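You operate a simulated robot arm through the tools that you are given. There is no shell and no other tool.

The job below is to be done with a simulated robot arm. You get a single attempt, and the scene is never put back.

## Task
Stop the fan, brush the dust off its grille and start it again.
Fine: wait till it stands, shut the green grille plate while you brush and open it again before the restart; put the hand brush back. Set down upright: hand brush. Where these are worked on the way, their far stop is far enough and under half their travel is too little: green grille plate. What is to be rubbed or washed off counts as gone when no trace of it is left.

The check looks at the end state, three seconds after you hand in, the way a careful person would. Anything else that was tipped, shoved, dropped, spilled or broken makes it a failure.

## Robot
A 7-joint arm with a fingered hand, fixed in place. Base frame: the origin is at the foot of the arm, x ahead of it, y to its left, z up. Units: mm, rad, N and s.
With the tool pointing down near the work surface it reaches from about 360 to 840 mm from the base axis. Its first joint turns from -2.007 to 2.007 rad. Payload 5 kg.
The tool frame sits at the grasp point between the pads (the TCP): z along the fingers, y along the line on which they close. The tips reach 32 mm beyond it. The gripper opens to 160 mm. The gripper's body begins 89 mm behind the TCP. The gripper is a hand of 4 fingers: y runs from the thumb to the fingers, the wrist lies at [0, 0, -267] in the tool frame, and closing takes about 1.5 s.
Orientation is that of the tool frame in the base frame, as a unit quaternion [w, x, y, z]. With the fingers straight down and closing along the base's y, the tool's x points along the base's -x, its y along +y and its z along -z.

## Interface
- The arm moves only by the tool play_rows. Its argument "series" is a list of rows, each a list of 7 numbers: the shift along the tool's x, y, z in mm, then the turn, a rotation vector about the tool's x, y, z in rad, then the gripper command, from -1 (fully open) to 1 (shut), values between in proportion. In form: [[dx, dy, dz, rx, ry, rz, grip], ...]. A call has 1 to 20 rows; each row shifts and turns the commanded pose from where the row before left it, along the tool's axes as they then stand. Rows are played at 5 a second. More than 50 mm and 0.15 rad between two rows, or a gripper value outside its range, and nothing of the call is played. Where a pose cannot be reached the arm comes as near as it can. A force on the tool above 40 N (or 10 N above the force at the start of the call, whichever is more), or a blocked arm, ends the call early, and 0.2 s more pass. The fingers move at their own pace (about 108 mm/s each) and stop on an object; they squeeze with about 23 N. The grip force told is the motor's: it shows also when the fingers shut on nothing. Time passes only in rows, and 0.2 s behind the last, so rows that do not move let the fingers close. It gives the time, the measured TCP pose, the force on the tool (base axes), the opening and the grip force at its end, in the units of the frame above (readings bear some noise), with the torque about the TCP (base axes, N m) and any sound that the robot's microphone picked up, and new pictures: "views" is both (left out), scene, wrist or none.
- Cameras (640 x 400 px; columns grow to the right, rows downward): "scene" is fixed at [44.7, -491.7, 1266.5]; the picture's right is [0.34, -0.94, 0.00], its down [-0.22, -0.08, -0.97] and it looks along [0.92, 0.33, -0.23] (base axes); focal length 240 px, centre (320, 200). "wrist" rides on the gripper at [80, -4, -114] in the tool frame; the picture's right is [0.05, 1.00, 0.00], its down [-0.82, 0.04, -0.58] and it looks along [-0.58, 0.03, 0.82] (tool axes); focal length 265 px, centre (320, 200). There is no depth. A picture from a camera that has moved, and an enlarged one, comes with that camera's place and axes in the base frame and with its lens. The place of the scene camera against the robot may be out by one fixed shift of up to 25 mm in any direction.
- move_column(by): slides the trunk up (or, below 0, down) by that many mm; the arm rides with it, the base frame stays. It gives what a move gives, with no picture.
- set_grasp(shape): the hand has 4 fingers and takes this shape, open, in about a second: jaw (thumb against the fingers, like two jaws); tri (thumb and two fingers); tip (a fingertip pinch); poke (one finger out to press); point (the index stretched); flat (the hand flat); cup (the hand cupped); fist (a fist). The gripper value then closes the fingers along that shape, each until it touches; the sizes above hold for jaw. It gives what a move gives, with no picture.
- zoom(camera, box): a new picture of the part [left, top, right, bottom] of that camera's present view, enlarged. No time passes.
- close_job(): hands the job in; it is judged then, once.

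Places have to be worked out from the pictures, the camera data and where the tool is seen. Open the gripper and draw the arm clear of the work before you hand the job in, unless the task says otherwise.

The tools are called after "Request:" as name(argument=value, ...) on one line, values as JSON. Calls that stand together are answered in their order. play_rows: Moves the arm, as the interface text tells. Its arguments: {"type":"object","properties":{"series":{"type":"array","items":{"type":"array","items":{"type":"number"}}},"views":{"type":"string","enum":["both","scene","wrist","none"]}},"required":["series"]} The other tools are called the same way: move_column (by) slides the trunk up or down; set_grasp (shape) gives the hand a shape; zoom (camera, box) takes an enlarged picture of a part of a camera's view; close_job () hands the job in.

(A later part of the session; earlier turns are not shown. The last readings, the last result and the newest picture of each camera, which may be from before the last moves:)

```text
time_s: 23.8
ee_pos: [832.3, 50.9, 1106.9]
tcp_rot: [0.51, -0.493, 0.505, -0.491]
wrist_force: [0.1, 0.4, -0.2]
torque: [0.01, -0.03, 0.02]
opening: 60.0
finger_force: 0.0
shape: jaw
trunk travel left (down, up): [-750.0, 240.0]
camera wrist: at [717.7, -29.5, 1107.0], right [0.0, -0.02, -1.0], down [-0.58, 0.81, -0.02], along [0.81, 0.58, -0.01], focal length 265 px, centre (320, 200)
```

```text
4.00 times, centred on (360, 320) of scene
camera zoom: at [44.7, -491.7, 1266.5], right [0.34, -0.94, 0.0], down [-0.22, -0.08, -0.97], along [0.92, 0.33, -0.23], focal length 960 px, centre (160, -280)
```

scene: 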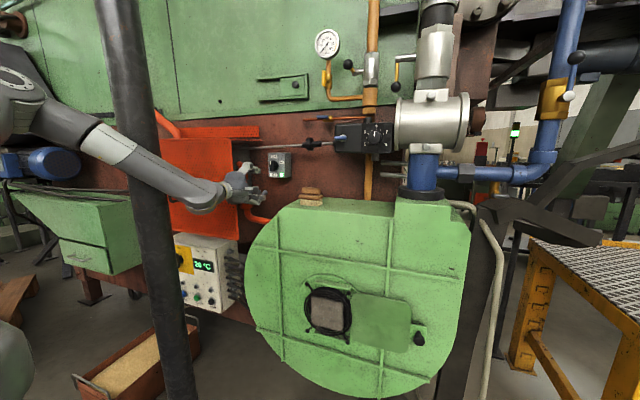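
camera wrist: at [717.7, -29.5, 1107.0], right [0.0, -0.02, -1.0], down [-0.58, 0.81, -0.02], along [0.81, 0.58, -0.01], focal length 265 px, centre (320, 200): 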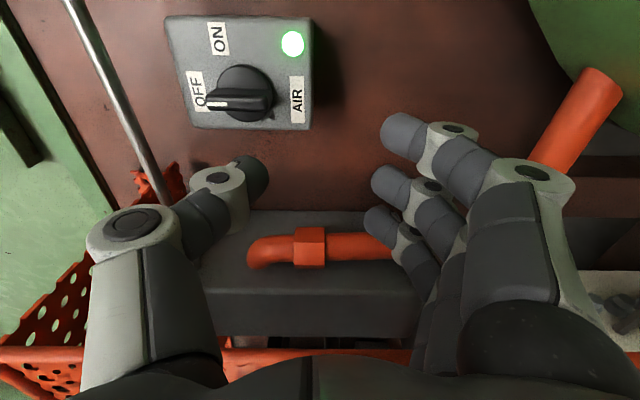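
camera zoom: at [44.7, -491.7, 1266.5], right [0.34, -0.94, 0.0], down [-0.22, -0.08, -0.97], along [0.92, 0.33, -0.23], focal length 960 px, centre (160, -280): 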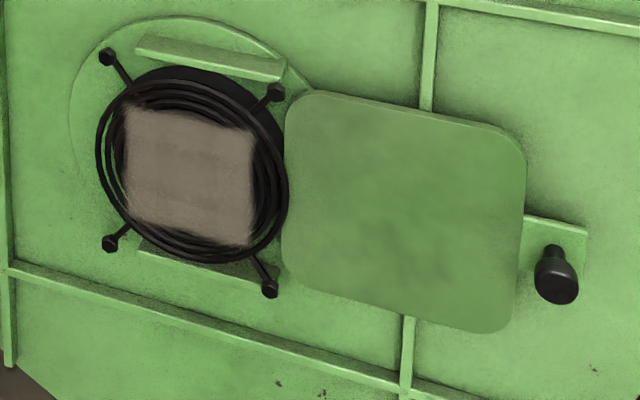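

The switch stays at OFF. I'll wait a few seconds in place to see whether the lamp goes out as the fan coasts to a standstill.

Request:
play_rows(series=[[0, 0, 0, 0, 0, 0, 0.25], [0, 0, 0, 0, 0, 0, 0.25], [0, 0, 0, 0, 0, 0, 0.25], [0, 0, 0, 0, 0, 0, 0.25], [0, 0, 0, 0, 0, 0, 0.25], [0, 0, 0, 0, 0, 0, 0.25], [0, 0, 0, 0, 0, 0, 0.25], [0, 0, 0, 0, 0, 0, 0.25], [0, 0, 0, 0, 0, 0, 0.25], [0, 0, 0, 0, 0, 0, 0.25], [0, 0, 0, 0, 0, 0, 0.25], [0, 0, 0, 0, 0, 0, 0.25], [0, 0, 0, 0, 0, 0, 0.25], [0, 0, 0, 0, 0, 0, 0.25], [0, 0, 0, 0, 0, 0, 0.25]], views="both")

Request:
zoom(camera="scene", box=[160, 130, 310, 320])

```text
time_s: 26.9
ee_pos: [831.5, 51.4, 1106.6]
tcp_rot: [0.509, -0.493, 0.507, -0.491]
wrist_force: [1.1, 0.5, -0.1]
torque: [0.0, 0.03, 0.01]
opening: 60.1
finger_force: 0.1
shape: jaw
trunk travel left (down, up): [-750.0, 240.0]
camera wrist: at [717.8, -29.1, 1106.8], right [0.0, -0.02, -1.0], down [-0.58, 0.81, -0.02], along [0.81, 0.58, -0.01], focal length 265 px, centre (320, 200)
```

scene: 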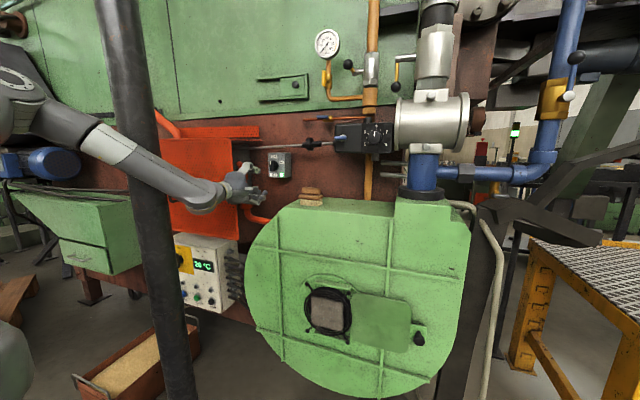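
wrist: 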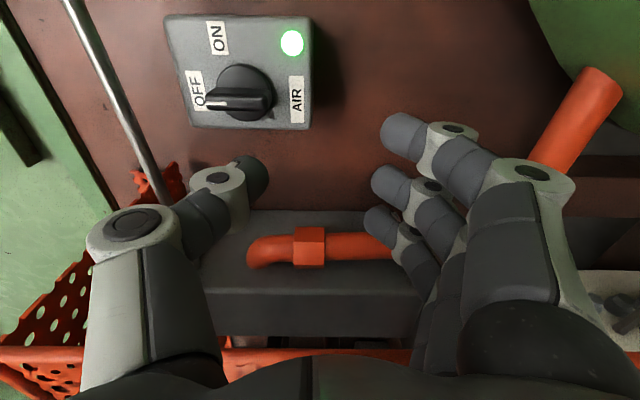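

```text
2.11 times, centred on (235, 225) of scene
camera zoom: at [44.7, -491.7, 1266.5], right [0.34, -0.94, 0.0], down [-0.22, -0.08, -0.97], along [0.92, 0.33, -0.23], focal length 505 px, centre (499, 147)
```

zoom: 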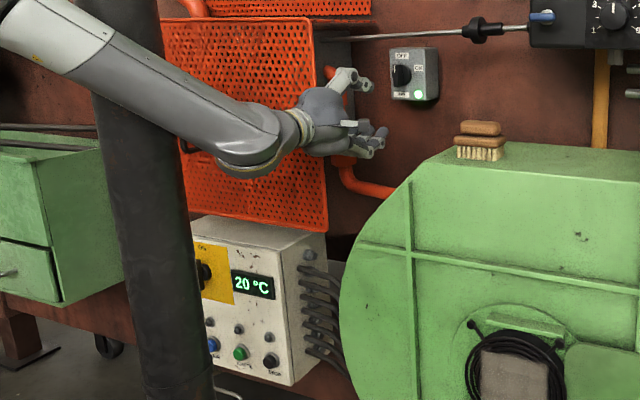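

The knob is at OFF but the lamp still glows; I'll keep watching it. Meanwhile I leave the fan alone and draw the hand back from the switch, then swing across towards the brush on the fan top to study it.

Request:
play_rows(series=[[0, 0, -35, 0, 0, 0, 0.25], [0, 0, -35, 0, 0, 0, 0.25], [0, 0, -35, 0, 0, 0, 0.25], [0, 0, -35, 0, 0, 0, 0.25], [35, -20, -5, 0, 0, 0, 0], [40, -25, 0, 0, 0, 0, -0.3], [40, -25, 0, 0, 0, 0, -0.6], [40, -25, 0, 0, 0, 0, -0.8], [40, -25, 0, 0, 0, 0, -0.8], [40, -25, 0, 0, 0, 0, -0.8]], views="both")

```text
time_s: 29.1
ee_pos: [688.5, -192.0, 1241.9]
tcp_rot: [0.51, -0.493, 0.507, -0.49]
wrist_force: [0.1, 0.0, 0.3]
torque: [0.0, 0.0, 0.06]
opening: 143.7
finger_force: 0.1
shape: jaw
trunk travel left (down, up): [-750.0, 240.0]
camera wrist: at [574.7, -271.2, 1242.7], right [0.0, -0.02, -1.0], down [-0.58, 0.81, -0.01], along [0.81, 0.58, -0.01], focal length 265 px, centre (320, 200)
```

scene: 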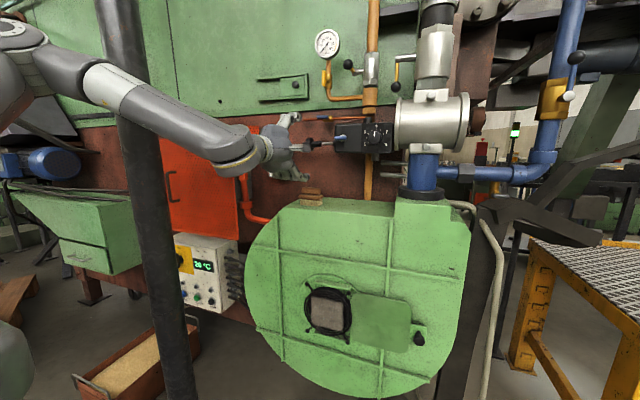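
wrist: 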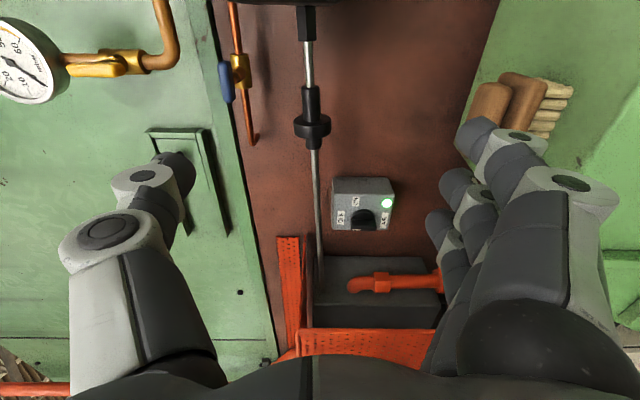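

Lamp is still lit in this view. I'll turn the hand to point down in front of the brush and look at it from above.

Request:
play_rows(series=[[0, -5, 0, -0.15, 0, 0, -0.8], [0, 0, 0, -0.15, 0, 0, -0.8], [0, 0, 0, -0.15, 0, 0, -0.8], [0, 0, 0, -0.15, 0, 0, -0.8], [0, 0, 0, -0.15, 0, 0, -0.8], [0, 0, 0, -0.15, 0, 0, -0.8], [0, 0, 0, -0.15, 0, 0, -0.8], [0, 0, 0, -0.15, 0, 0, -0.8], [0, 0, 0, -0.15, 0, 0, -0.8], [0, 0, 0, -0.15, 0, 0, -0.8], [0, 0, 0, -0.07, 0, 0, -0.8]], views="both")

Request:
zoom(camera="scene", box=[220, 130, 340, 220])

```text
time_s: 31.6
ee_pos: [688.8, -189.5, 1248.1]
tcp_rot: [-0.012, 0.709, -0.706, -0.01]
wrist_force: [0.9, 0.1, 0.2]
torque: [-0.02, 0.01, -0.01]
opening: 143.8
finger_force: 0.2
shape: jaw
trunk travel left (down, up): [-750.0, 240.0]
camera wrist: at [692.0, -273.5, 1358.5], right [-1.0, -0.06, 0.0], down [-0.05, 0.8, 0.6], along [-0.03, 0.6, -0.8], focal length 265 px, centre (320, 200)
```

scene: 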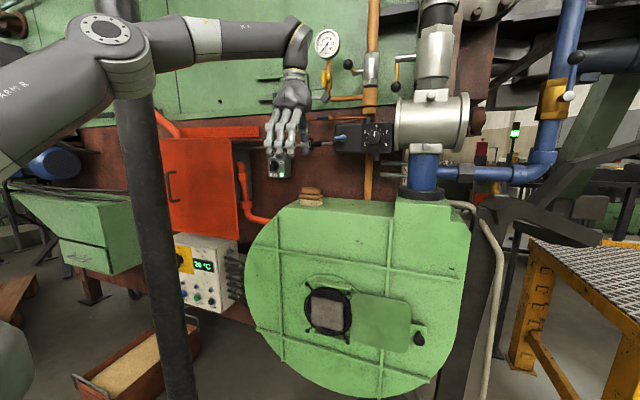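
wrist: 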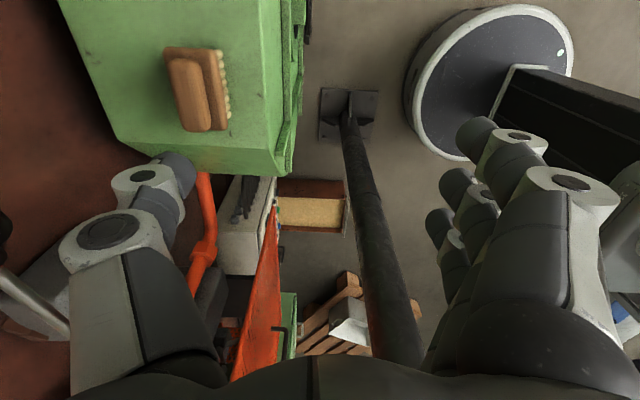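

```text
4.44 times, centred on (280, 175) of scene
camera zoom: at [44.7, -491.7, 1266.5], right [0.34, -0.94, 0.0], down [-0.22, -0.08, -0.97], along [0.92, 0.33, -0.23], focal length 1067 px, centre (498, 311)
```

zoom: 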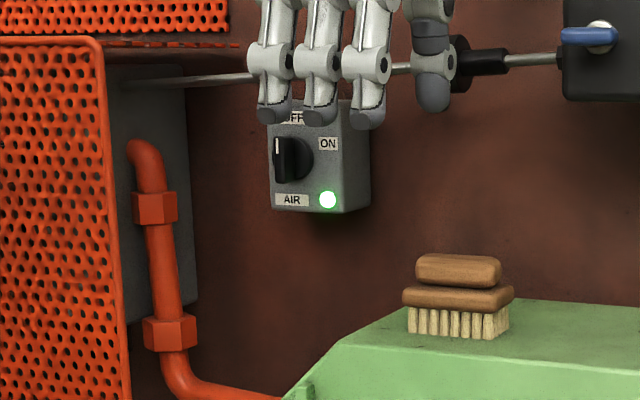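

The lamp is still lit, so I'll keep watching it. Now I zoom on the brush from above to get its size and place.

Request:
zoom(camera="wrist", box=[130, 20, 290, 180])

Request:
zoom(camera="scene", box=[290, 180, 340, 215])

```text
2.50 times, centred on (210, 100) of wrist
camera zoom: at [692.0, -273.5, 1358.5], right [-1.0, -0.06, 0.0], down [-0.05, 0.8, 0.6], along [-0.03, 0.6, -0.8], focal length 664 px, centre (595, 450)
```

zoom: 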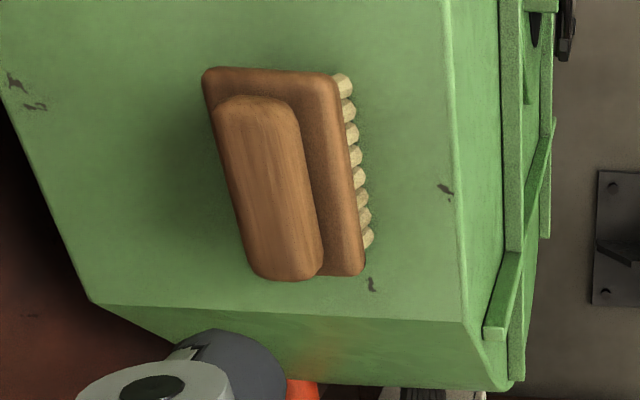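

```text
11.43 times, centred on (315, 198) of scene
camera zoom: at [44.7, -491.7, 1266.5], right [0.34, -0.94, 0.0], down [-0.22, -0.08, -0.97], along [0.92, 0.33, -0.23], focal length 2743 px, centre (377, 229)
```

zoom: 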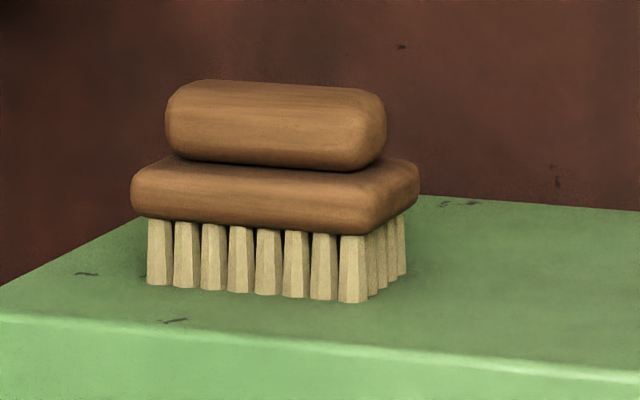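

The brush is aligned with y, ~86 mm long, handle near [820, -190, 1088], with the control rod just behind it, so it should be gripped on its ends with a tilted hand. First comes the plate: I'll carry the empty hand over to the right and level it there, in front of the plate knob (about [690, -564, 705]), while the fan runs down.

Request:
play_rows(series=[[43, 15, 0, 0, 0, 0, -0.2], [43, 15, 0, 0, 0, 0, -0.2], [43, 15, 0, 0, 0, 0, -0.2], [43, 15, 0, 0, 0, 0, -0.2], [43, 15, 0, 0, 0, 0, -0.2], [43, 15, 0, 0, 0, 0, -0.2], [11, 0, 0, 0.15, 0, 0, -0.2], [11, 0, 0, 0.15, 0, 0, -0.2], [11, 0, 0, 0.15, 0, 0, -0.2], [11, 0, 0, 0.15, 0, 0, -0.2], [11, 0, 0, 0.15, 0, 0, -0.2], [11, 0, 0, 0.15, 0, 0, -0.2], [11, 0, 0, 0.15, 0, 0, -0.2], [11, 0, 0, 0.15, 0, 0, -0.2], [11, 0, 0, 0.15, 0, 0, -0.2], [11, 0, 0, 0.15, 0, 0, -0.2], [0, 0, 0, 0.07, 0, 0, -0.2]], views="both")

Request:
zoom(camera="scene", box=[220, 130, 340, 220])

```text
time_s: 35.1
ee_pos: [614.1, -516.1, 1236.6]
tcp_rot: [0.51, -0.492, 0.507, -0.49]
wrist_force: [0.1, 0.4, 1.0]
torque: [-0.02, 0.0, 0.02]
opening: 96.3
finger_force: 0.0
shape: jaw
out of reach, approached as far as the arm can: row 6
trunk travel left (down, up): [-750.0, 240.0]
camera wrist: at [500.3, -595.5, 1237.4], right [0.0, -0.02, -1.0], down [-0.58, 0.81, -0.02], along [0.81, 0.58, -0.01], focal length 265 px, centre (320, 200)
```

scene: 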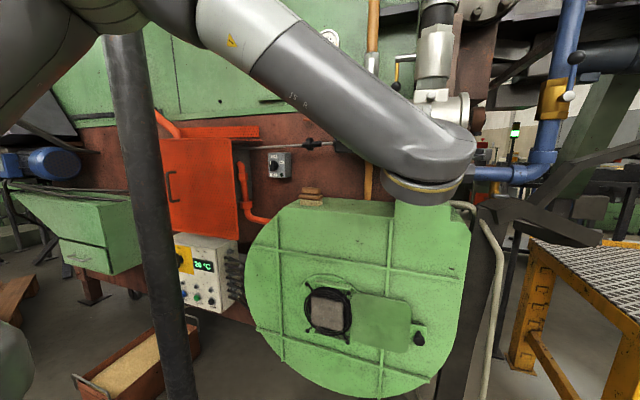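
wrist: 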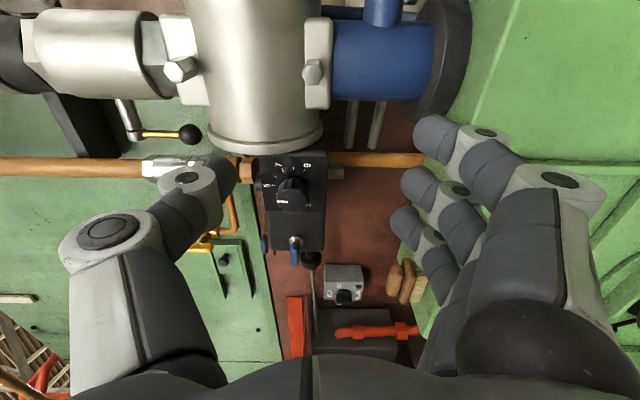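

```text
4.44 times, centred on (280, 175) of scene
camera zoom: at [44.7, -491.7, 1266.5], right [0.34, -0.94, 0.0], down [-0.22, -0.08, -0.97], along [0.92, 0.33, -0.23], focal length 1067 px, centre (498, 311)
```

zoom: 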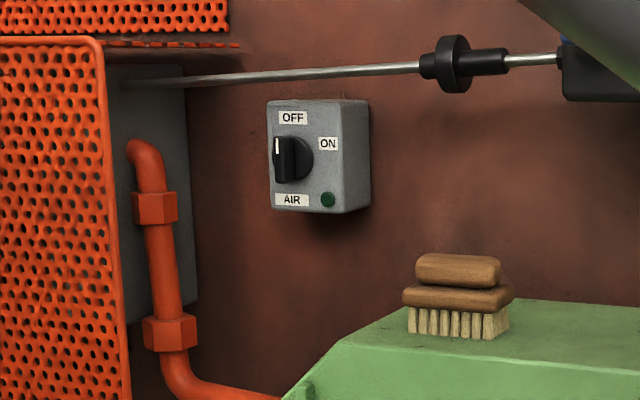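

The AIR lamp is now dark: the fan stands. The hand is level at [614, -516, 1237]; I'll lower the trunk towards the plate's height in two steps.

Request:
move_column(by=-260)

Request:
play_rows(series=[[0, 0, 0, 0, 0, 0, -0.2]], views="both")

```text
time_s: 37.8
ee_pos: [613.9, -514.7, 976.4]
tcp_rot: [0.51, -0.493, 0.507, -0.49]
wrist_force: [0.4, 0.0, -0.2]
torque: [-0.01, 0.03, -0.01]
opening: 96.5
finger_force: 0.1
shape: jaw
trunk travel left (down, up): [-490.0, 500.0]
```

```text
time_s: 38.2
ee_pos: [614.5, -515.1, 977.1]
tcp_rot: [0.509, -0.494, 0.506, -0.49]
wrist_force: [0.2, 0.0, -0.3]
torque: [0.04, -0.01, 0.0]
opening: 96.2
finger_force: 0.1
shape: jaw
trunk travel left (down, up): [-490.0, 500.0]
camera wrist: at [500.3, -595.4, 977.2], right [0.0, -0.02, -1.0], down [-0.58, 0.81, -0.02], along [0.81, 0.58, -0.01], focal length 265 px, centre (320, 200)
```

scene: 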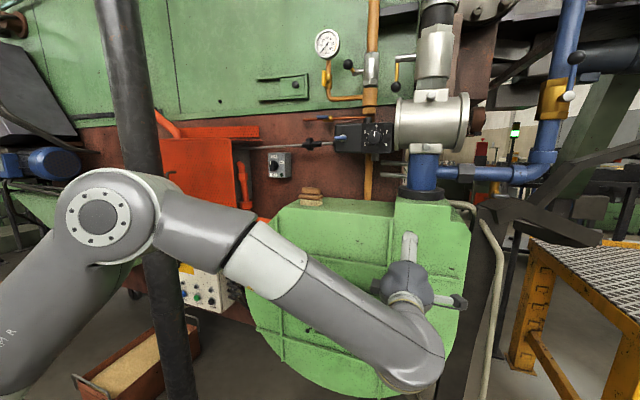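
wrist: 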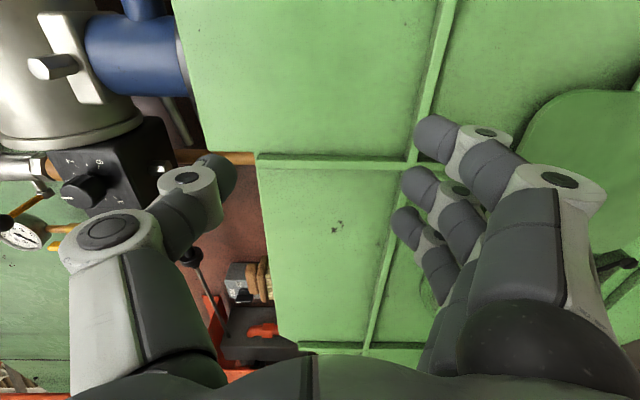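

All clear so far. Lower another 265 mm to bring the hand to the knob's height.

Request:
move_column(by=-265)

Request:
play_rows(series=[[0, 0, 0, 0, 0, 0, -0.2]], views="both")

```text
time_s: 40.9
ee_pos: [614.8, -514.0, 711.9]
tcp_rot: [0.509, -0.494, 0.506, -0.49]
wrist_force: [-0.2, -0.3, 0.4]
torque: [-0.03, 0.0, -0.04]
opening: 96.4
finger_force: 0.0
shape: jaw
trunk travel left (down, up): [-225.0, 765.0]
```

```text
time_s: 41.3
ee_pos: [614.1, -514.4, 712.0]
tcp_rot: [0.51, -0.493, 0.507, -0.49]
wrist_force: [0.0, 0.8, 0.3]
torque: [0.01, 0.0, 0.0]
opening: 96.1
finger_force: 0.0
shape: jaw
trunk travel left (down, up): [-225.0, 765.0]
camera wrist: at [500.3, -595.3, 712.2], right [0.0, -0.02, -1.0], down [-0.58, 0.81, -0.02], along [0.81, 0.58, -0.01], focal length 265 px, centre (320, 200)
```

scene: 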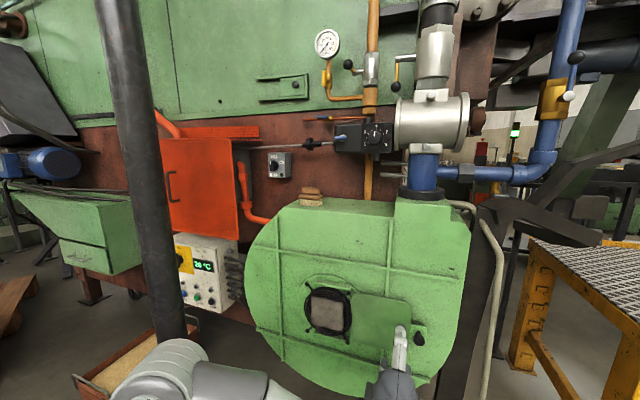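
wrist: 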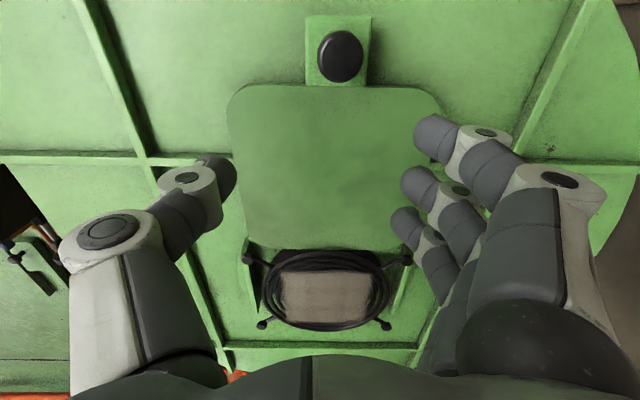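

The view is excellent: plate knob at about [692, -570, 700], plate from y≈-548 to -365, grille centre around [718, -288, 700]. I'll zoom to check the knob and how the plate runs behind the guard.

Request:
zoom(camera="wrist", box=[220, 0, 460, 150])

Request:
zoom(camera="wrist", box=[220, 220, 460, 370])

```text
2.67 times, centred on (340, 75) of wrist
camera zoom: at [500.3, -595.3, 712.2], right [0.0, -0.02, -1.0], down [-0.58, 0.81, -0.02], along [0.81, 0.58, -0.01], focal length 708 px, centre (267, 533)
```

zoom: 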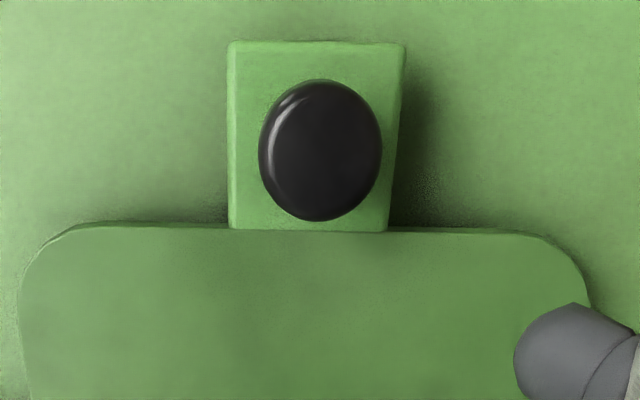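

```text
2.67 times, centred on (340, 295) of wrist
camera zoom: at [500.3, -595.3, 712.2], right [0.0, -0.02, -1.0], down [-0.58, 0.81, -0.02], along [0.81, 0.58, -0.01], focal length 708 px, centre (267, -53)
```

zoom: 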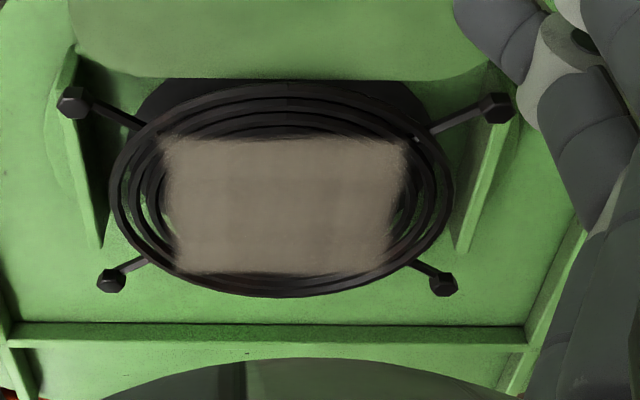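

The knob is a ∅30 mm mushroom whose head sits ~33 mm in front of its tab. I'll line up at y≈-570, z≈700, advance to x≈682 and close on it (jaw closing vertically).

Request:
play_rows(series=[[28, 5, 0, 0, 0, 0, -0.2], [28, 5, 0, 0, 0, 0, -0.2], [0, 0, 20, 0, 0, 0, -0.2], [0, 0, 20, 0, 0, 0, -0.2], [0, 0, 14, 0, 0, 0, -0.2], [0, 0, 0, 0, 0, 0, -0.2]], views="both")

Request:
zoom(camera="wrist", box=[160, 0, 440, 175])

Request:
zoom(camera="scene", box=[340, 280, 480, 380])

```text
time_s: 42.7
ee_pos: [668.9, -570.2, 700.0]
tcp_rot: [0.51, -0.493, 0.508, -0.49]
wrist_force: [-0.2, 0.6, 0.5]
torque: [-0.01, 0.0, -0.02]
opening: 96.3
finger_force: 0.0
shape: jaw
trunk travel left (down, up): [-225.0, 765.0]
camera wrist: at [555.2, -650.7, 700.6], right [0.0, -0.02, -1.0], down [-0.58, 0.81, -0.02], along [0.81, 0.58, -0.01], focal length 265 px, centre (320, 200)
```

scene: 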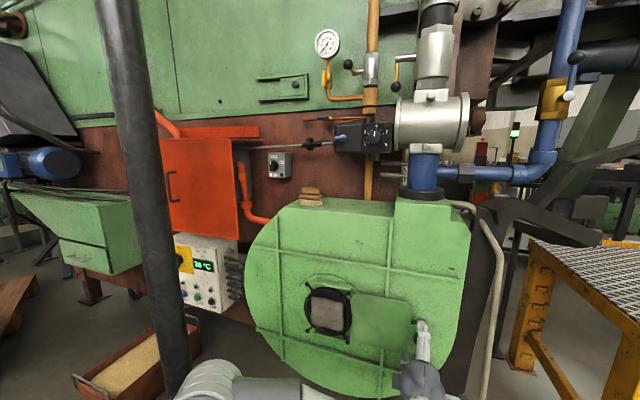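
wrist: 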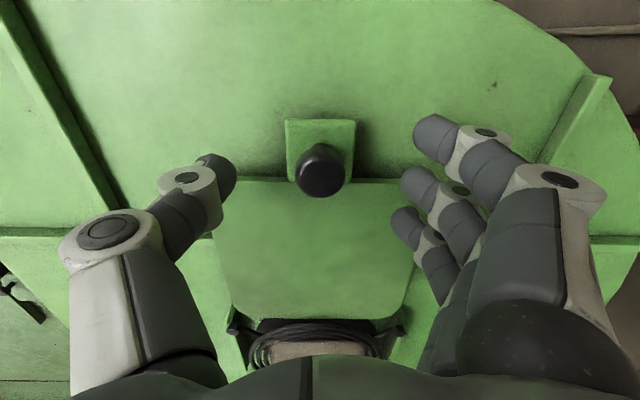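

```text
2.29 times, centred on (300, 88) of wrist
camera zoom: at [555.2, -650.7, 700.6], right [0.0, -0.02, -1.0], down [-0.58, 0.81, -0.02], along [0.81, 0.58, -0.01], focal length 607 px, centre (366, 457)
```

zoom: 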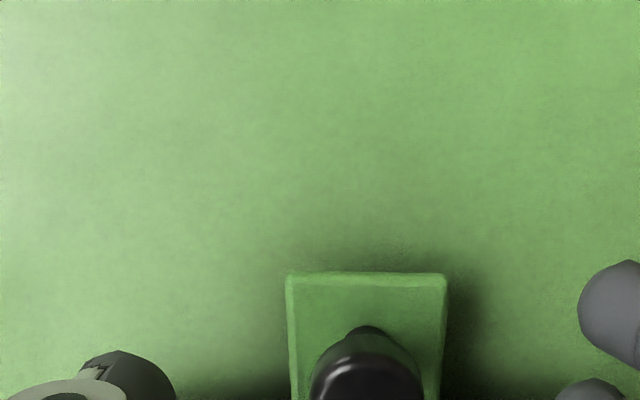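

```text
4.00 times, centred on (410, 330) of scene
camera zoom: at [44.7, -491.7, 1266.5], right [0.34, -0.94, 0.0], down [-0.22, -0.08, -0.97], along [0.92, 0.33, -0.23], focal length 960 px, centre (-40, -320)
```

zoom: 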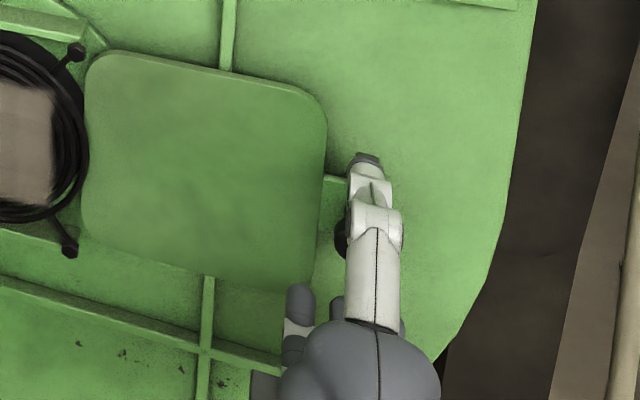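

The knob head triangulates to [696, -571, 699], right in line with the hand. Advance 16 mm and close on it.

Request:
play_rows(series=[[0, 0, 16, 0, 0, 0, -0.2], [0, 0, 0, 0, 0, 0, 1], [0, 0, 0, 0, 0, 0, 1], [0, 0, 0, 0, 0, 0, 1], [0, 0, 0, 0, 0, 0, 1], [0, 0, 0, 0, 0, 0, 1], [0, 0, 0, 0, 0, 0, 1]], views="wrist")

Request:
zoom(camera="wrist", box=[200, 80, 440, 230])

```text
time_s: 44.3
ee_pos: [686.2, -569.5, 703.2]
tcp_rot: [0.511, -0.493, 0.505, -0.491]
wrist_force: [4.5, -1.4, 9.8]
torque: [0.0, -0.15, -0.03]
opening: 9.4
finger_force: 23.0
shape: jaw
trunk travel left (down, up): [-225.0, 765.0]
camera wrist: at [571.0, -650.1, 702.4], right [0.0, -0.02, -1.0], down [-0.58, 0.81, -0.02], along [0.81, 0.58, -0.01], focal length 265 px, centre (320, 200)
```

wrist: 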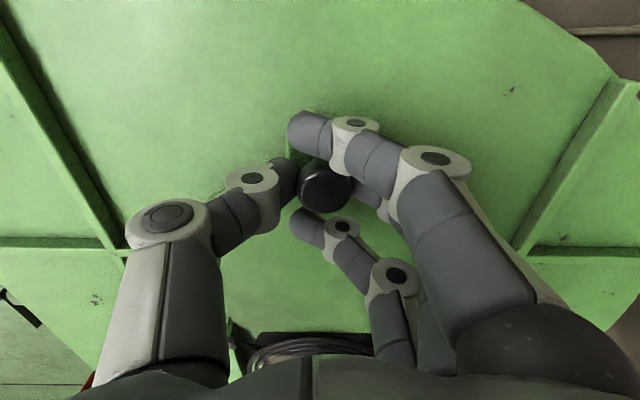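

```text
2.67 times, centred on (320, 155) of wrist
camera zoom: at [571.0, -650.1, 702.4], right [0.0, -0.02, -1.0], down [-0.58, 0.81, -0.02], along [0.81, 0.58, -0.01], focal length 708 px, centre (320, 320)
```

zoom: 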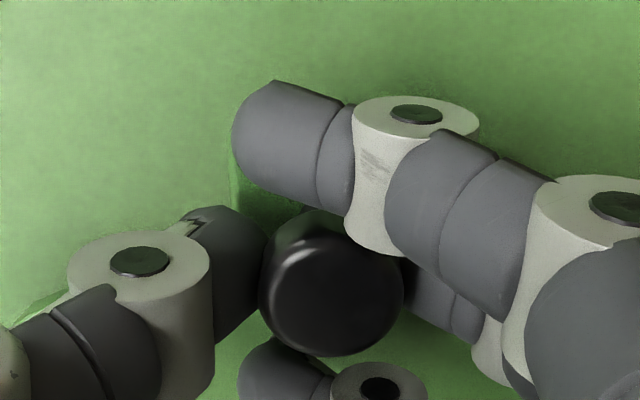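

The knob is held between thumb and middle finger with the outer fingers caging it (23 N). I'll slide the plate left (+y) in 20 mm steps.

Request:
play_rows(series=[[-10, 0.3, 0, 0, 0, 0, 1], [-20, 0.7, 0, 0, 0, 0, 1], [-20, 0.7, 0, 0, 0, 0, 1], [-20, 0.7, 0, 0, 0, 0, 1]], views="both")

```text
time_s: 45.3
ee_pos: [684.3, -499.2, 700.7]
tcp_rot: [0.51, -0.494, 0.505, -0.491]
wrist_force: [4.8, 0.7, 12.4]
torque: [0.02, -0.25, 0.05]
opening: 8.6
finger_force: 23.2
shape: jaw
trunk travel left (down, up): [-225.0, 765.0]
camera wrist: at [570.7, -579.2, 702.0], right [0.0, -0.02, -1.0], down [-0.58, 0.81, -0.02], along [0.81, 0.58, -0.01], focal length 265 px, centre (320, 200)
```

scene: 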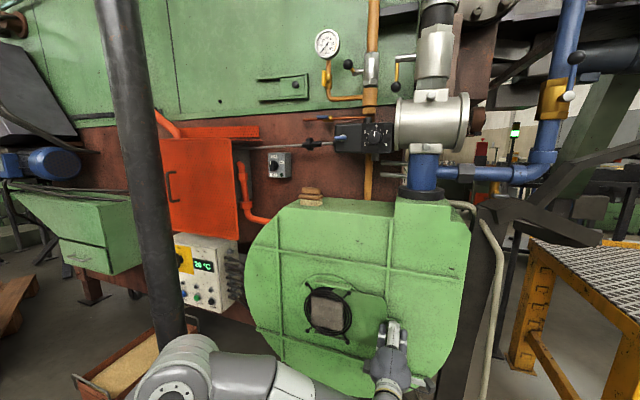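
wrist: 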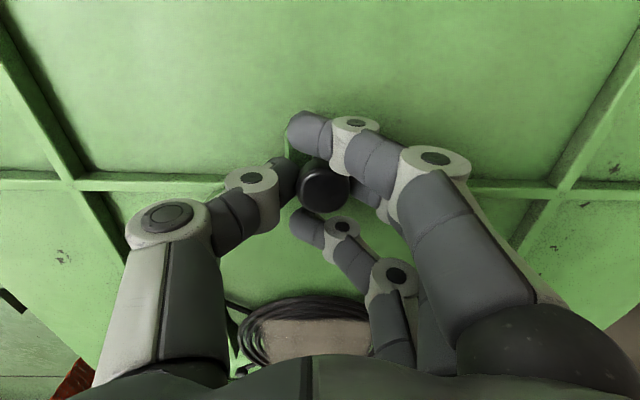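

It slides freely. Continue 60 mm more and check the clearance to the guard rings.

Request:
play_rows(series=[[-20, 0.7, 0, 0, 0, 0, 1], [-20, 0.7, 0, 0, 0, 0, 1], [-20, 0.7, 0, 0, 0, 0, 1]], views="both")

Request:
zoom(camera="scene", box=[290, 270, 430, 370])

Request:
zoom(camera="wrist", box=[200, 80, 440, 350])

```text
time_s: 46.1
ee_pos: [683.4, -438.8, 700.0]
tcp_rot: [0.51, -0.492, 0.506, -0.492]
wrist_force: [5.3, 0.9, 14.0]
torque: [0.0, -0.24, 0.02]
opening: 8.9
finger_force: 23.2
shape: jaw
trunk travel left (down, up): [-225.0, 765.0]
camera wrist: at [570.4, -519.8, 701.4], right [0.0, -0.02, -1.0], down [-0.58, 0.81, -0.02], along [0.81, 0.58, -0.01], focal length 265 px, centre (320, 200)
```

scene: 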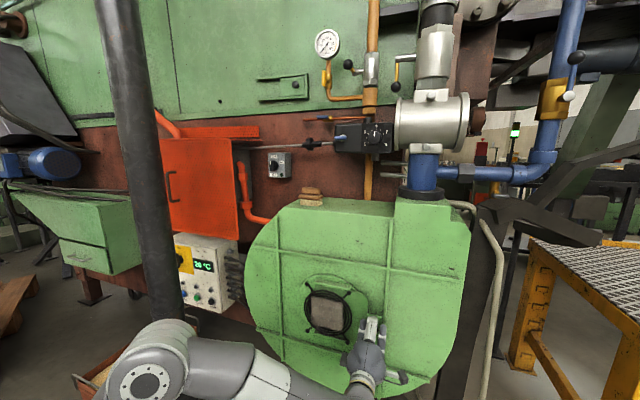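
wrist: 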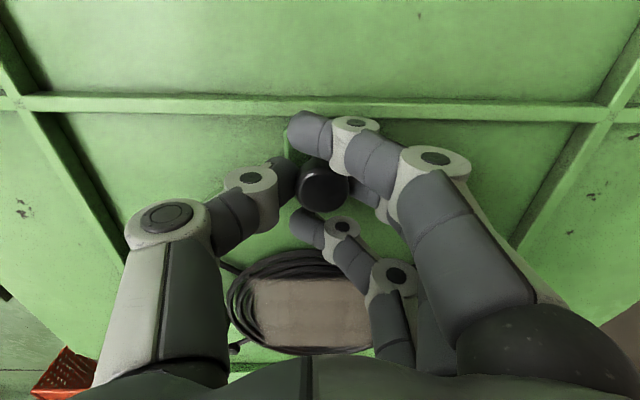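

```text
4.00 times, centred on (360, 320) of scene
camera zoom: at [44.7, -491.7, 1266.5], right [0.34, -0.94, 0.0], down [-0.22, -0.08, -0.97], along [0.92, 0.33, -0.23], focal length 960 px, centre (160, -280)
```

zoom: 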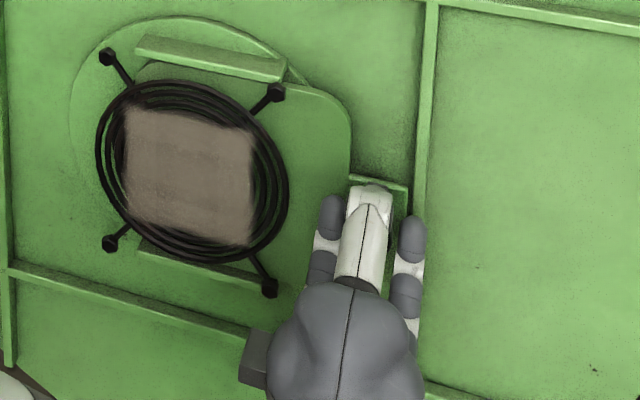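

```text
1.48 times, centred on (320, 215) of wrist
camera zoom: at [570.4, -519.8, 701.4], right [0.0, -0.02, -1.0], down [-0.58, 0.81, -0.02], along [0.81, 0.58, -0.01], focal length 393 px, centre (320, 178)
```

zoom: 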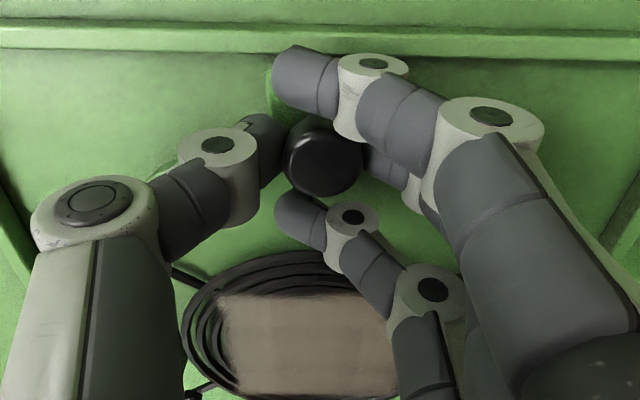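

The plate has moved ~131 mm and now lies behind the rings; about 25 mm of room remains before my outer finger would reach the guard. I'll go another 18 mm in small steps, watching the force.

Request:
play_rows(series=[[-6, 0.2, 0, 0, 0, 0, 1], [-6, 0.2, 0, 0, 0, 0, 1], [-6, 0.2, 0, 0, 0, 0, 1]], views="wrist")

Request:
zoom(camera="scene", box=[300, 280, 400, 350])

Request:
zoom(camera="wrist", box=[200, 80, 440, 350])

```text
time_s: 46.9
ee_pos: [684.2, -422.0, 701.1]
tcp_rot: [0.51, -0.492, 0.506, -0.491]
wrist_force: [9.4, -0.7, 14.4]
torque: [-0.03, -0.25, 0.01]
opening: 8.6
finger_force: 23.3
shape: jaw
trunk travel left (down, up): [-225.0, 765.0]
camera wrist: at [569.9, -502.1, 701.2], right [0.0, -0.02, -1.0], down [-0.58, 0.81, -0.02], along [0.81, 0.58, -0.01], focal length 265 px, centre (320, 200)
```

wrist: 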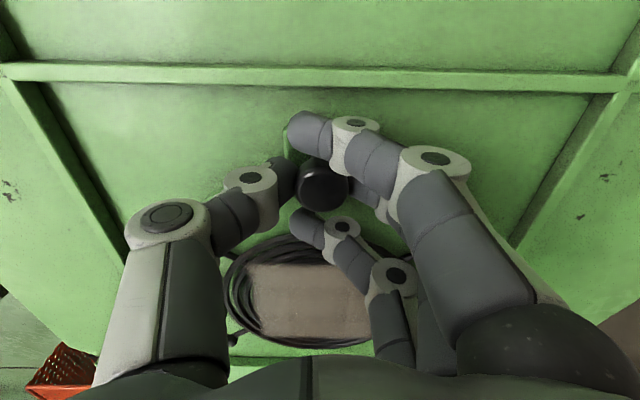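

```text
5.71 times, centred on (350, 315) of scene
camera zoom: at [44.7, -491.7, 1266.5], right [0.34, -0.94, 0.0], down [-0.22, -0.08, -0.97], along [0.92, 0.33, -0.23], focal length 1372 px, centre (149, -457)
```

zoom: 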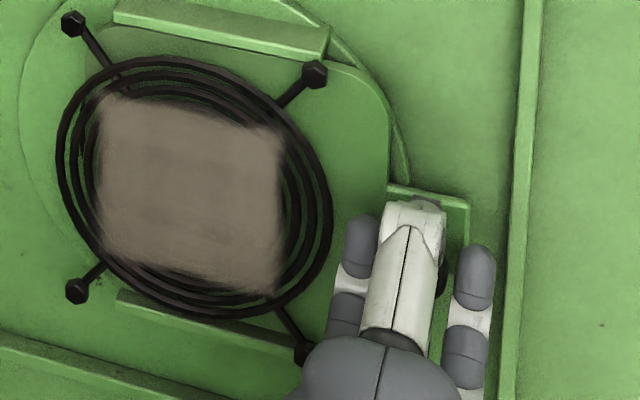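

```text
1.48 times, centred on (320, 215) of wrist
camera zoom: at [569.9, -502.1, 701.2], right [0.0, -0.02, -1.0], down [-0.58, 0.81, -0.02], along [0.81, 0.58, -0.01], focal length 393 px, centre (320, 178)
```

zoom: 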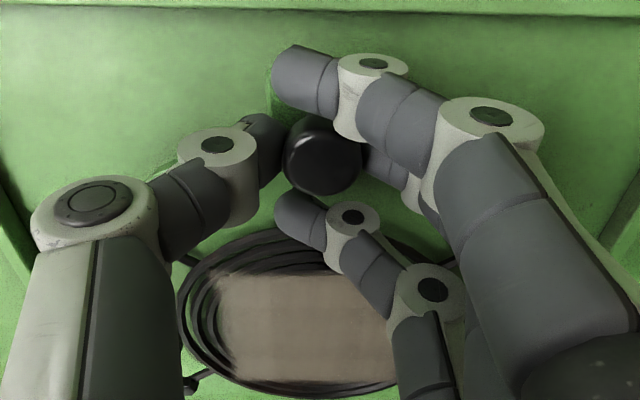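

No stop yet after 148 mm, but the outer finger is close to the guard. I'll release, back off, and finish by pushing the knob from its right side with the closed fingers.

Request:
play_rows(series=[[0, 0, 0, 0, 0, 0, -0.3], [0, 0, 0, 0, 0, 0, -0.3], [0, 0, -25, 0, 0, 0, -0.3], [0, 0, -25, 0, 0, 0, -0.3], [30, -1, 0, 0, 0, 0, 1], [30, -1, 0, 0, 0, 0, 1], [0, 0, 0, 0, 0, 0, 1], [0, 0, 0, 0, 0, 0, 1]], views="both")

Request:
zoom(camera="scene", box=[290, 270, 430, 370])

```text
time_s: 48.7
ee_pos: [634.6, -482.8, 700.3]
tcp_rot: [0.51, -0.492, 0.507, -0.491]
wrist_force: [-0.2, 1.1, -0.3]
torque: [0.02, 0.0, 0.01]
opening: 0.2
finger_force: 23.4
shape: jaw
trunk travel left (down, up): [-225.0, 765.0]
camera wrist: at [520.2, -563.3, 700.9], right [0.0, -0.02, -1.0], down [-0.58, 0.81, -0.02], along [0.81, 0.58, -0.01], focal length 265 px, centre (320, 200)
```

scene: 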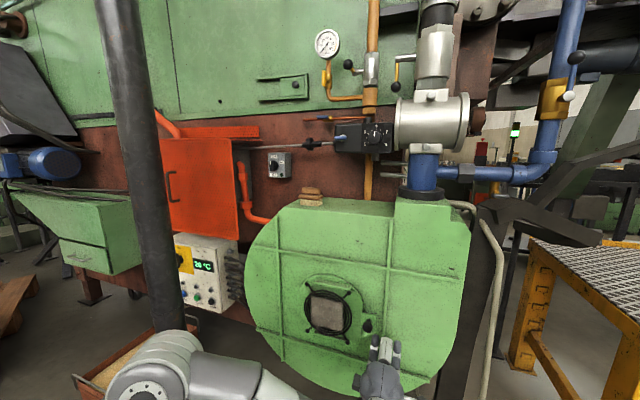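
wrist: 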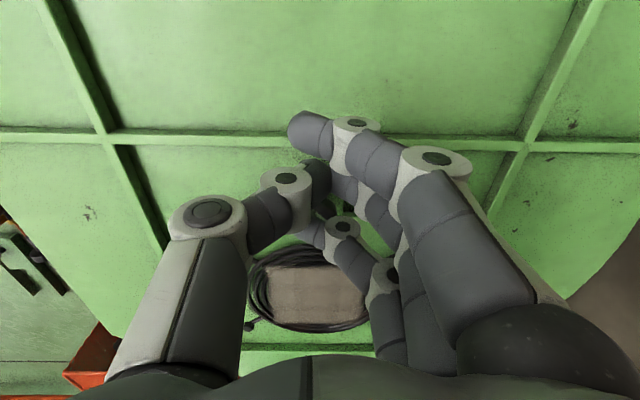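

```text
4.00 times, centred on (360, 320) of scene
camera zoom: at [44.7, -491.7, 1266.5], right [0.34, -0.94, 0.0], down [-0.22, -0.08, -0.97], along [0.92, 0.33, -0.23], focal length 960 px, centre (160, -280)
```

zoom: 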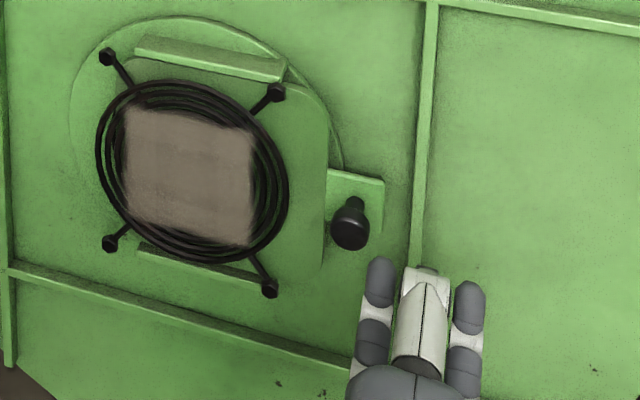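

The knob sits at y≈-423 with the closed fingers to its right. I'll advance to the knob's depth and push left in 5 mm steps to find the stop.

Request:
play_rows(series=[[0, 0, 24, 0, 0, 0, 1], [0, 0, 24, 0, 0, 0, 1], [-6, 0.2, 0, 0, 0, 0, 1], [-6, 0.2, 0, 0, 0, 0, 1], [-6, 0.2, 0, 0, 0, 0, 1], [-6, 0.2, 0, 0, 0, 0, 1]], views="wrist")

Request:
zoom(camera="scene", box=[290, 270, 430, 370])

```text
time_s: 50.1
ee_pos: [682.6, -458.2, 699.3]
tcp_rot: [0.51, -0.492, 0.507, -0.49]
wrist_force: [-0.2, -1.0, -0.3]
torque: [0.02, -0.04, -0.02]
opening: 0.0
finger_force: 23.5
shape: jaw
trunk travel left (down, up): [-225.0, 765.0]
camera wrist: at [568.2, -538.5, 700.0], right [0.0, -0.02, -1.0], down [-0.58, 0.81, -0.01], along [0.81, 0.58, -0.01], focal length 265 px, centre (320, 200)
```

wrist: 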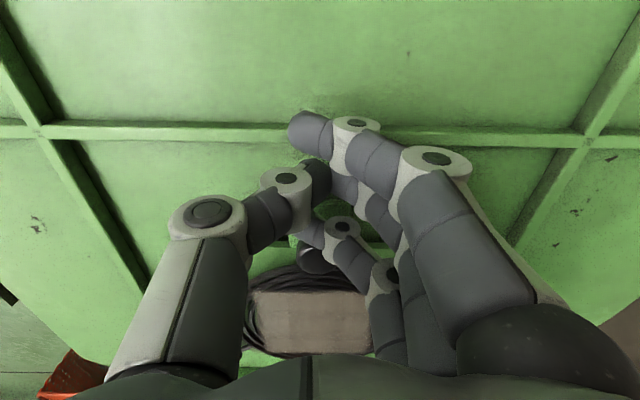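

```text
4.00 times, centred on (360, 320) of scene
camera zoom: at [44.7, -491.7, 1266.5], right [0.34, -0.94, 0.0], down [-0.22, -0.08, -0.97], along [0.92, 0.33, -0.23], focal length 960 px, centre (160, -280)
```

zoom: 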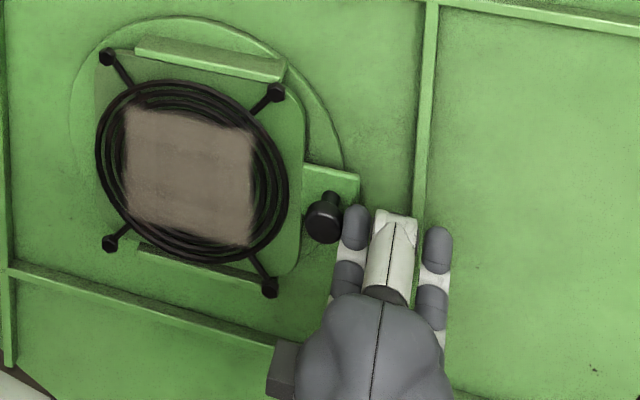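

The plate is following and now nearly covers the opening. I'll keep pushing gently until the end stop shows in the force.

Request:
play_rows(series=[[-4, 0.1, 0, 0, 0, 0, 1], [-4, 0.1, 0, 0, 0, 0, 1], [-4, 0.1, 0, 0, 0, 0, 1], [-4, 0.1, 0, 0, 0, 0, 1]], views="wrist")

Request:
zoom(camera="scene", box=[290, 270, 430, 370])

```text
time_s: 51.1
ee_pos: [679.2, -453.0, 700.3]
tcp_rot: [0.505, -0.485, 0.513, -0.496]
wrist_force: [4.7, -20.5, 0.0]
torque: [-0.06, -0.03, -0.42]
opening: 0.0
finger_force: 23.7
shape: jaw
trunk travel left (down, up): [-225.0, 765.0]
stopped in row 4: the force on the tool passed its limit at 44 N (the readings are from after the stop); the commanded pose is now the measured one
camera wrist: at [562.7, -531.4, 700.9], right [0.0, -0.01, -1.0], down [-0.56, 0.83, -0.01], along [0.83, 0.56, -0.01], focal length 265 px, centre (320, 200)
```

wrist: 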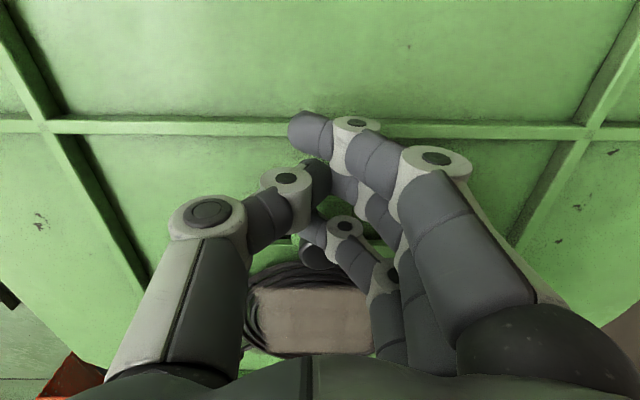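

```text
4.00 times, centred on (360, 320) of scene
camera zoom: at [44.7, -491.7, 1266.5], right [0.34, -0.94, 0.0], down [-0.22, -0.08, -0.97], along [0.92, 0.33, -0.23], focal length 960 px, centre (160, -280)
```

zoom: 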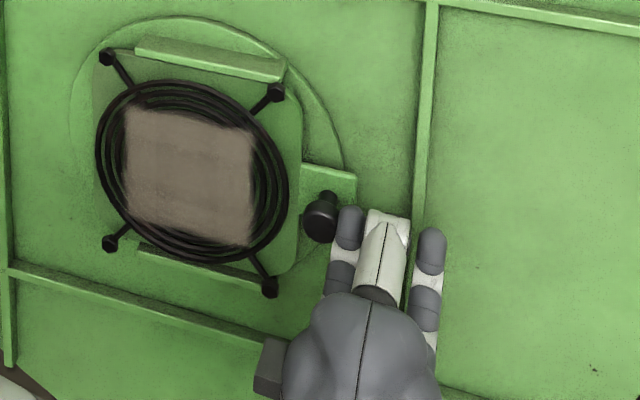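

The plate hit its end stop (44 N), fully shut behind the guard. Now I back off to the right and away from the fan, then raise the trunk to fetch the brush.

Request:
play_rows(series=[[12, 0, 0, 0, 0, 0, 1], [0, 0, -30, 0, 0, 0, 1], [0, 0, -35, 0, 0, 0, 1], [0, 0, -35, 0, 0, 0, 0.5]], views="none")

Request:
move_column(by=400)

Request:
play_rows(series=[[0, 0, 0, 0, 0, 0.15, 0.2], [0, 0, 0, 0, 0, 0.15, 0.2], [0, 0, 0, 0, 0, 0.15, 0.2], [0, 0, 0, 0, 0, 0.15, 0.2], [0, 0, 0, 0, 0, 0.15, 0.2], [0, 0, 0, 0, 0, 0.15, 0.2], [0, 0, 0, 0, 0, 0.15, 0.2], [0, 0, 0, 0, 0, 0.15, 0.2], [0, 0, 0, 0, 0, 0.15, 0.2], [0, 0, 0, -0.015, -0.012, 0.15, 0.2], [0, 0, 0, 0, 0, 0.034, 0.2]], views="both")

```text
time_s: 52.1
ee_pos: [577.5, -458.8, 700.4]
tcp_rot: [0.507, -0.489, 0.51, -0.493]
wrist_force: [0.4, 0.3, -1.3]
torque: [0.01, -0.04, 0.02]
opening: 38.4
finger_force: 0.0
shape: jaw
trunk travel left (down, up): [-225.0, 765.0]
```

```text
time_s: 55.9
ee_pos: [579.8, -459.2, 1098.2]
tcp_rot: [0.507, -0.488, 0.51, -0.494]
wrist_force: [0.0, 0.0, 0.2]
torque: [0.02, -0.01, 0.01]
opening: 39.2
finger_force: 0.0
shape: jaw
trunk travel left (down, up): [-625.0, 365.0]
```

```text
refused: row 10 steps farther than a row can; nothing moved
```

The combined turn in row 10 was slightly too large; I'll replay the roll with smaller parts.

Request:
play_rows(series=[[0, 0, 0, 0, 0, 0.149, 0.2], [0, 0, 0, 0, 0, 0.149, 0.2], [0, 0, 0, 0, 0, 0.149, 0.2], [0, 0, 0, 0, 0, 0.149, 0.2], [0, 0, 0, 0, 0, 0.149, 0.2], [0, 0, 0, 0, 0, 0.149, 0.2], [0, 0, 0, 0, 0, 0.149, 0.2], [0, 0, 0, 0, 0, 0.149, 0.2], [0, 0, 0, 0, 0, 0.149, 0.2], [0, 0, 0, 0, 0, 0.149, 0.2], [0, 0, 0, -0.01, -0.01, 0.048, 0.2]], views="both")

```text
time_s: 58.3
ee_pos: [579.3, -459.3, 1100.2]
tcp_rot: [0.712, 0.001, 0.703, 0.003]
wrist_force: [0.9, 0.7, -0.3]
torque: [-0.01, 0.0, 0.03]
opening: 63.3
finger_force: 0.0
shape: jaw
trunk travel left (down, up): [-625.0, 365.0]
camera wrist: at [465.6, -463.7, 1017.9], right [0.0, 1.0, -0.05], down [-0.59, 0.04, 0.81], along [0.81, 0.03, 0.59], focal length 265 px, centre (320, 200)
```

scene: 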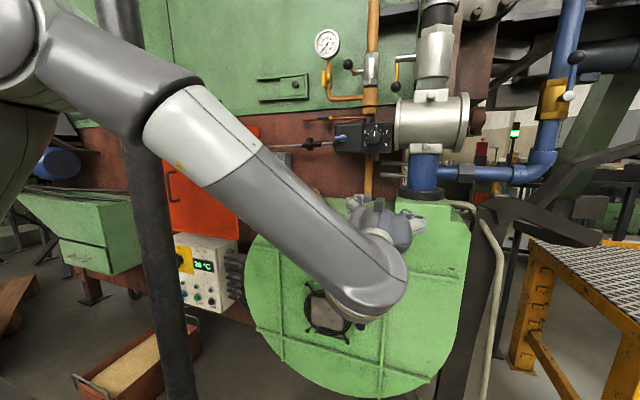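
wrist: 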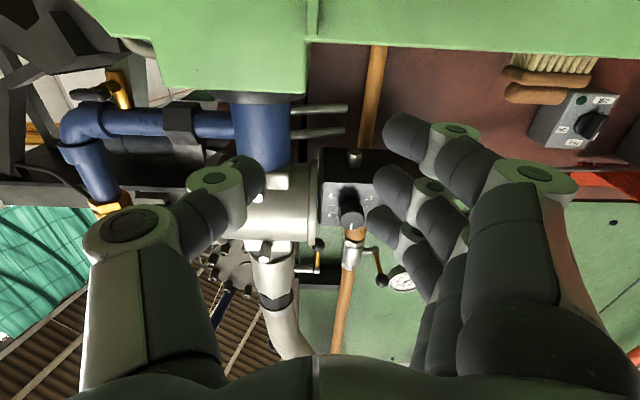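

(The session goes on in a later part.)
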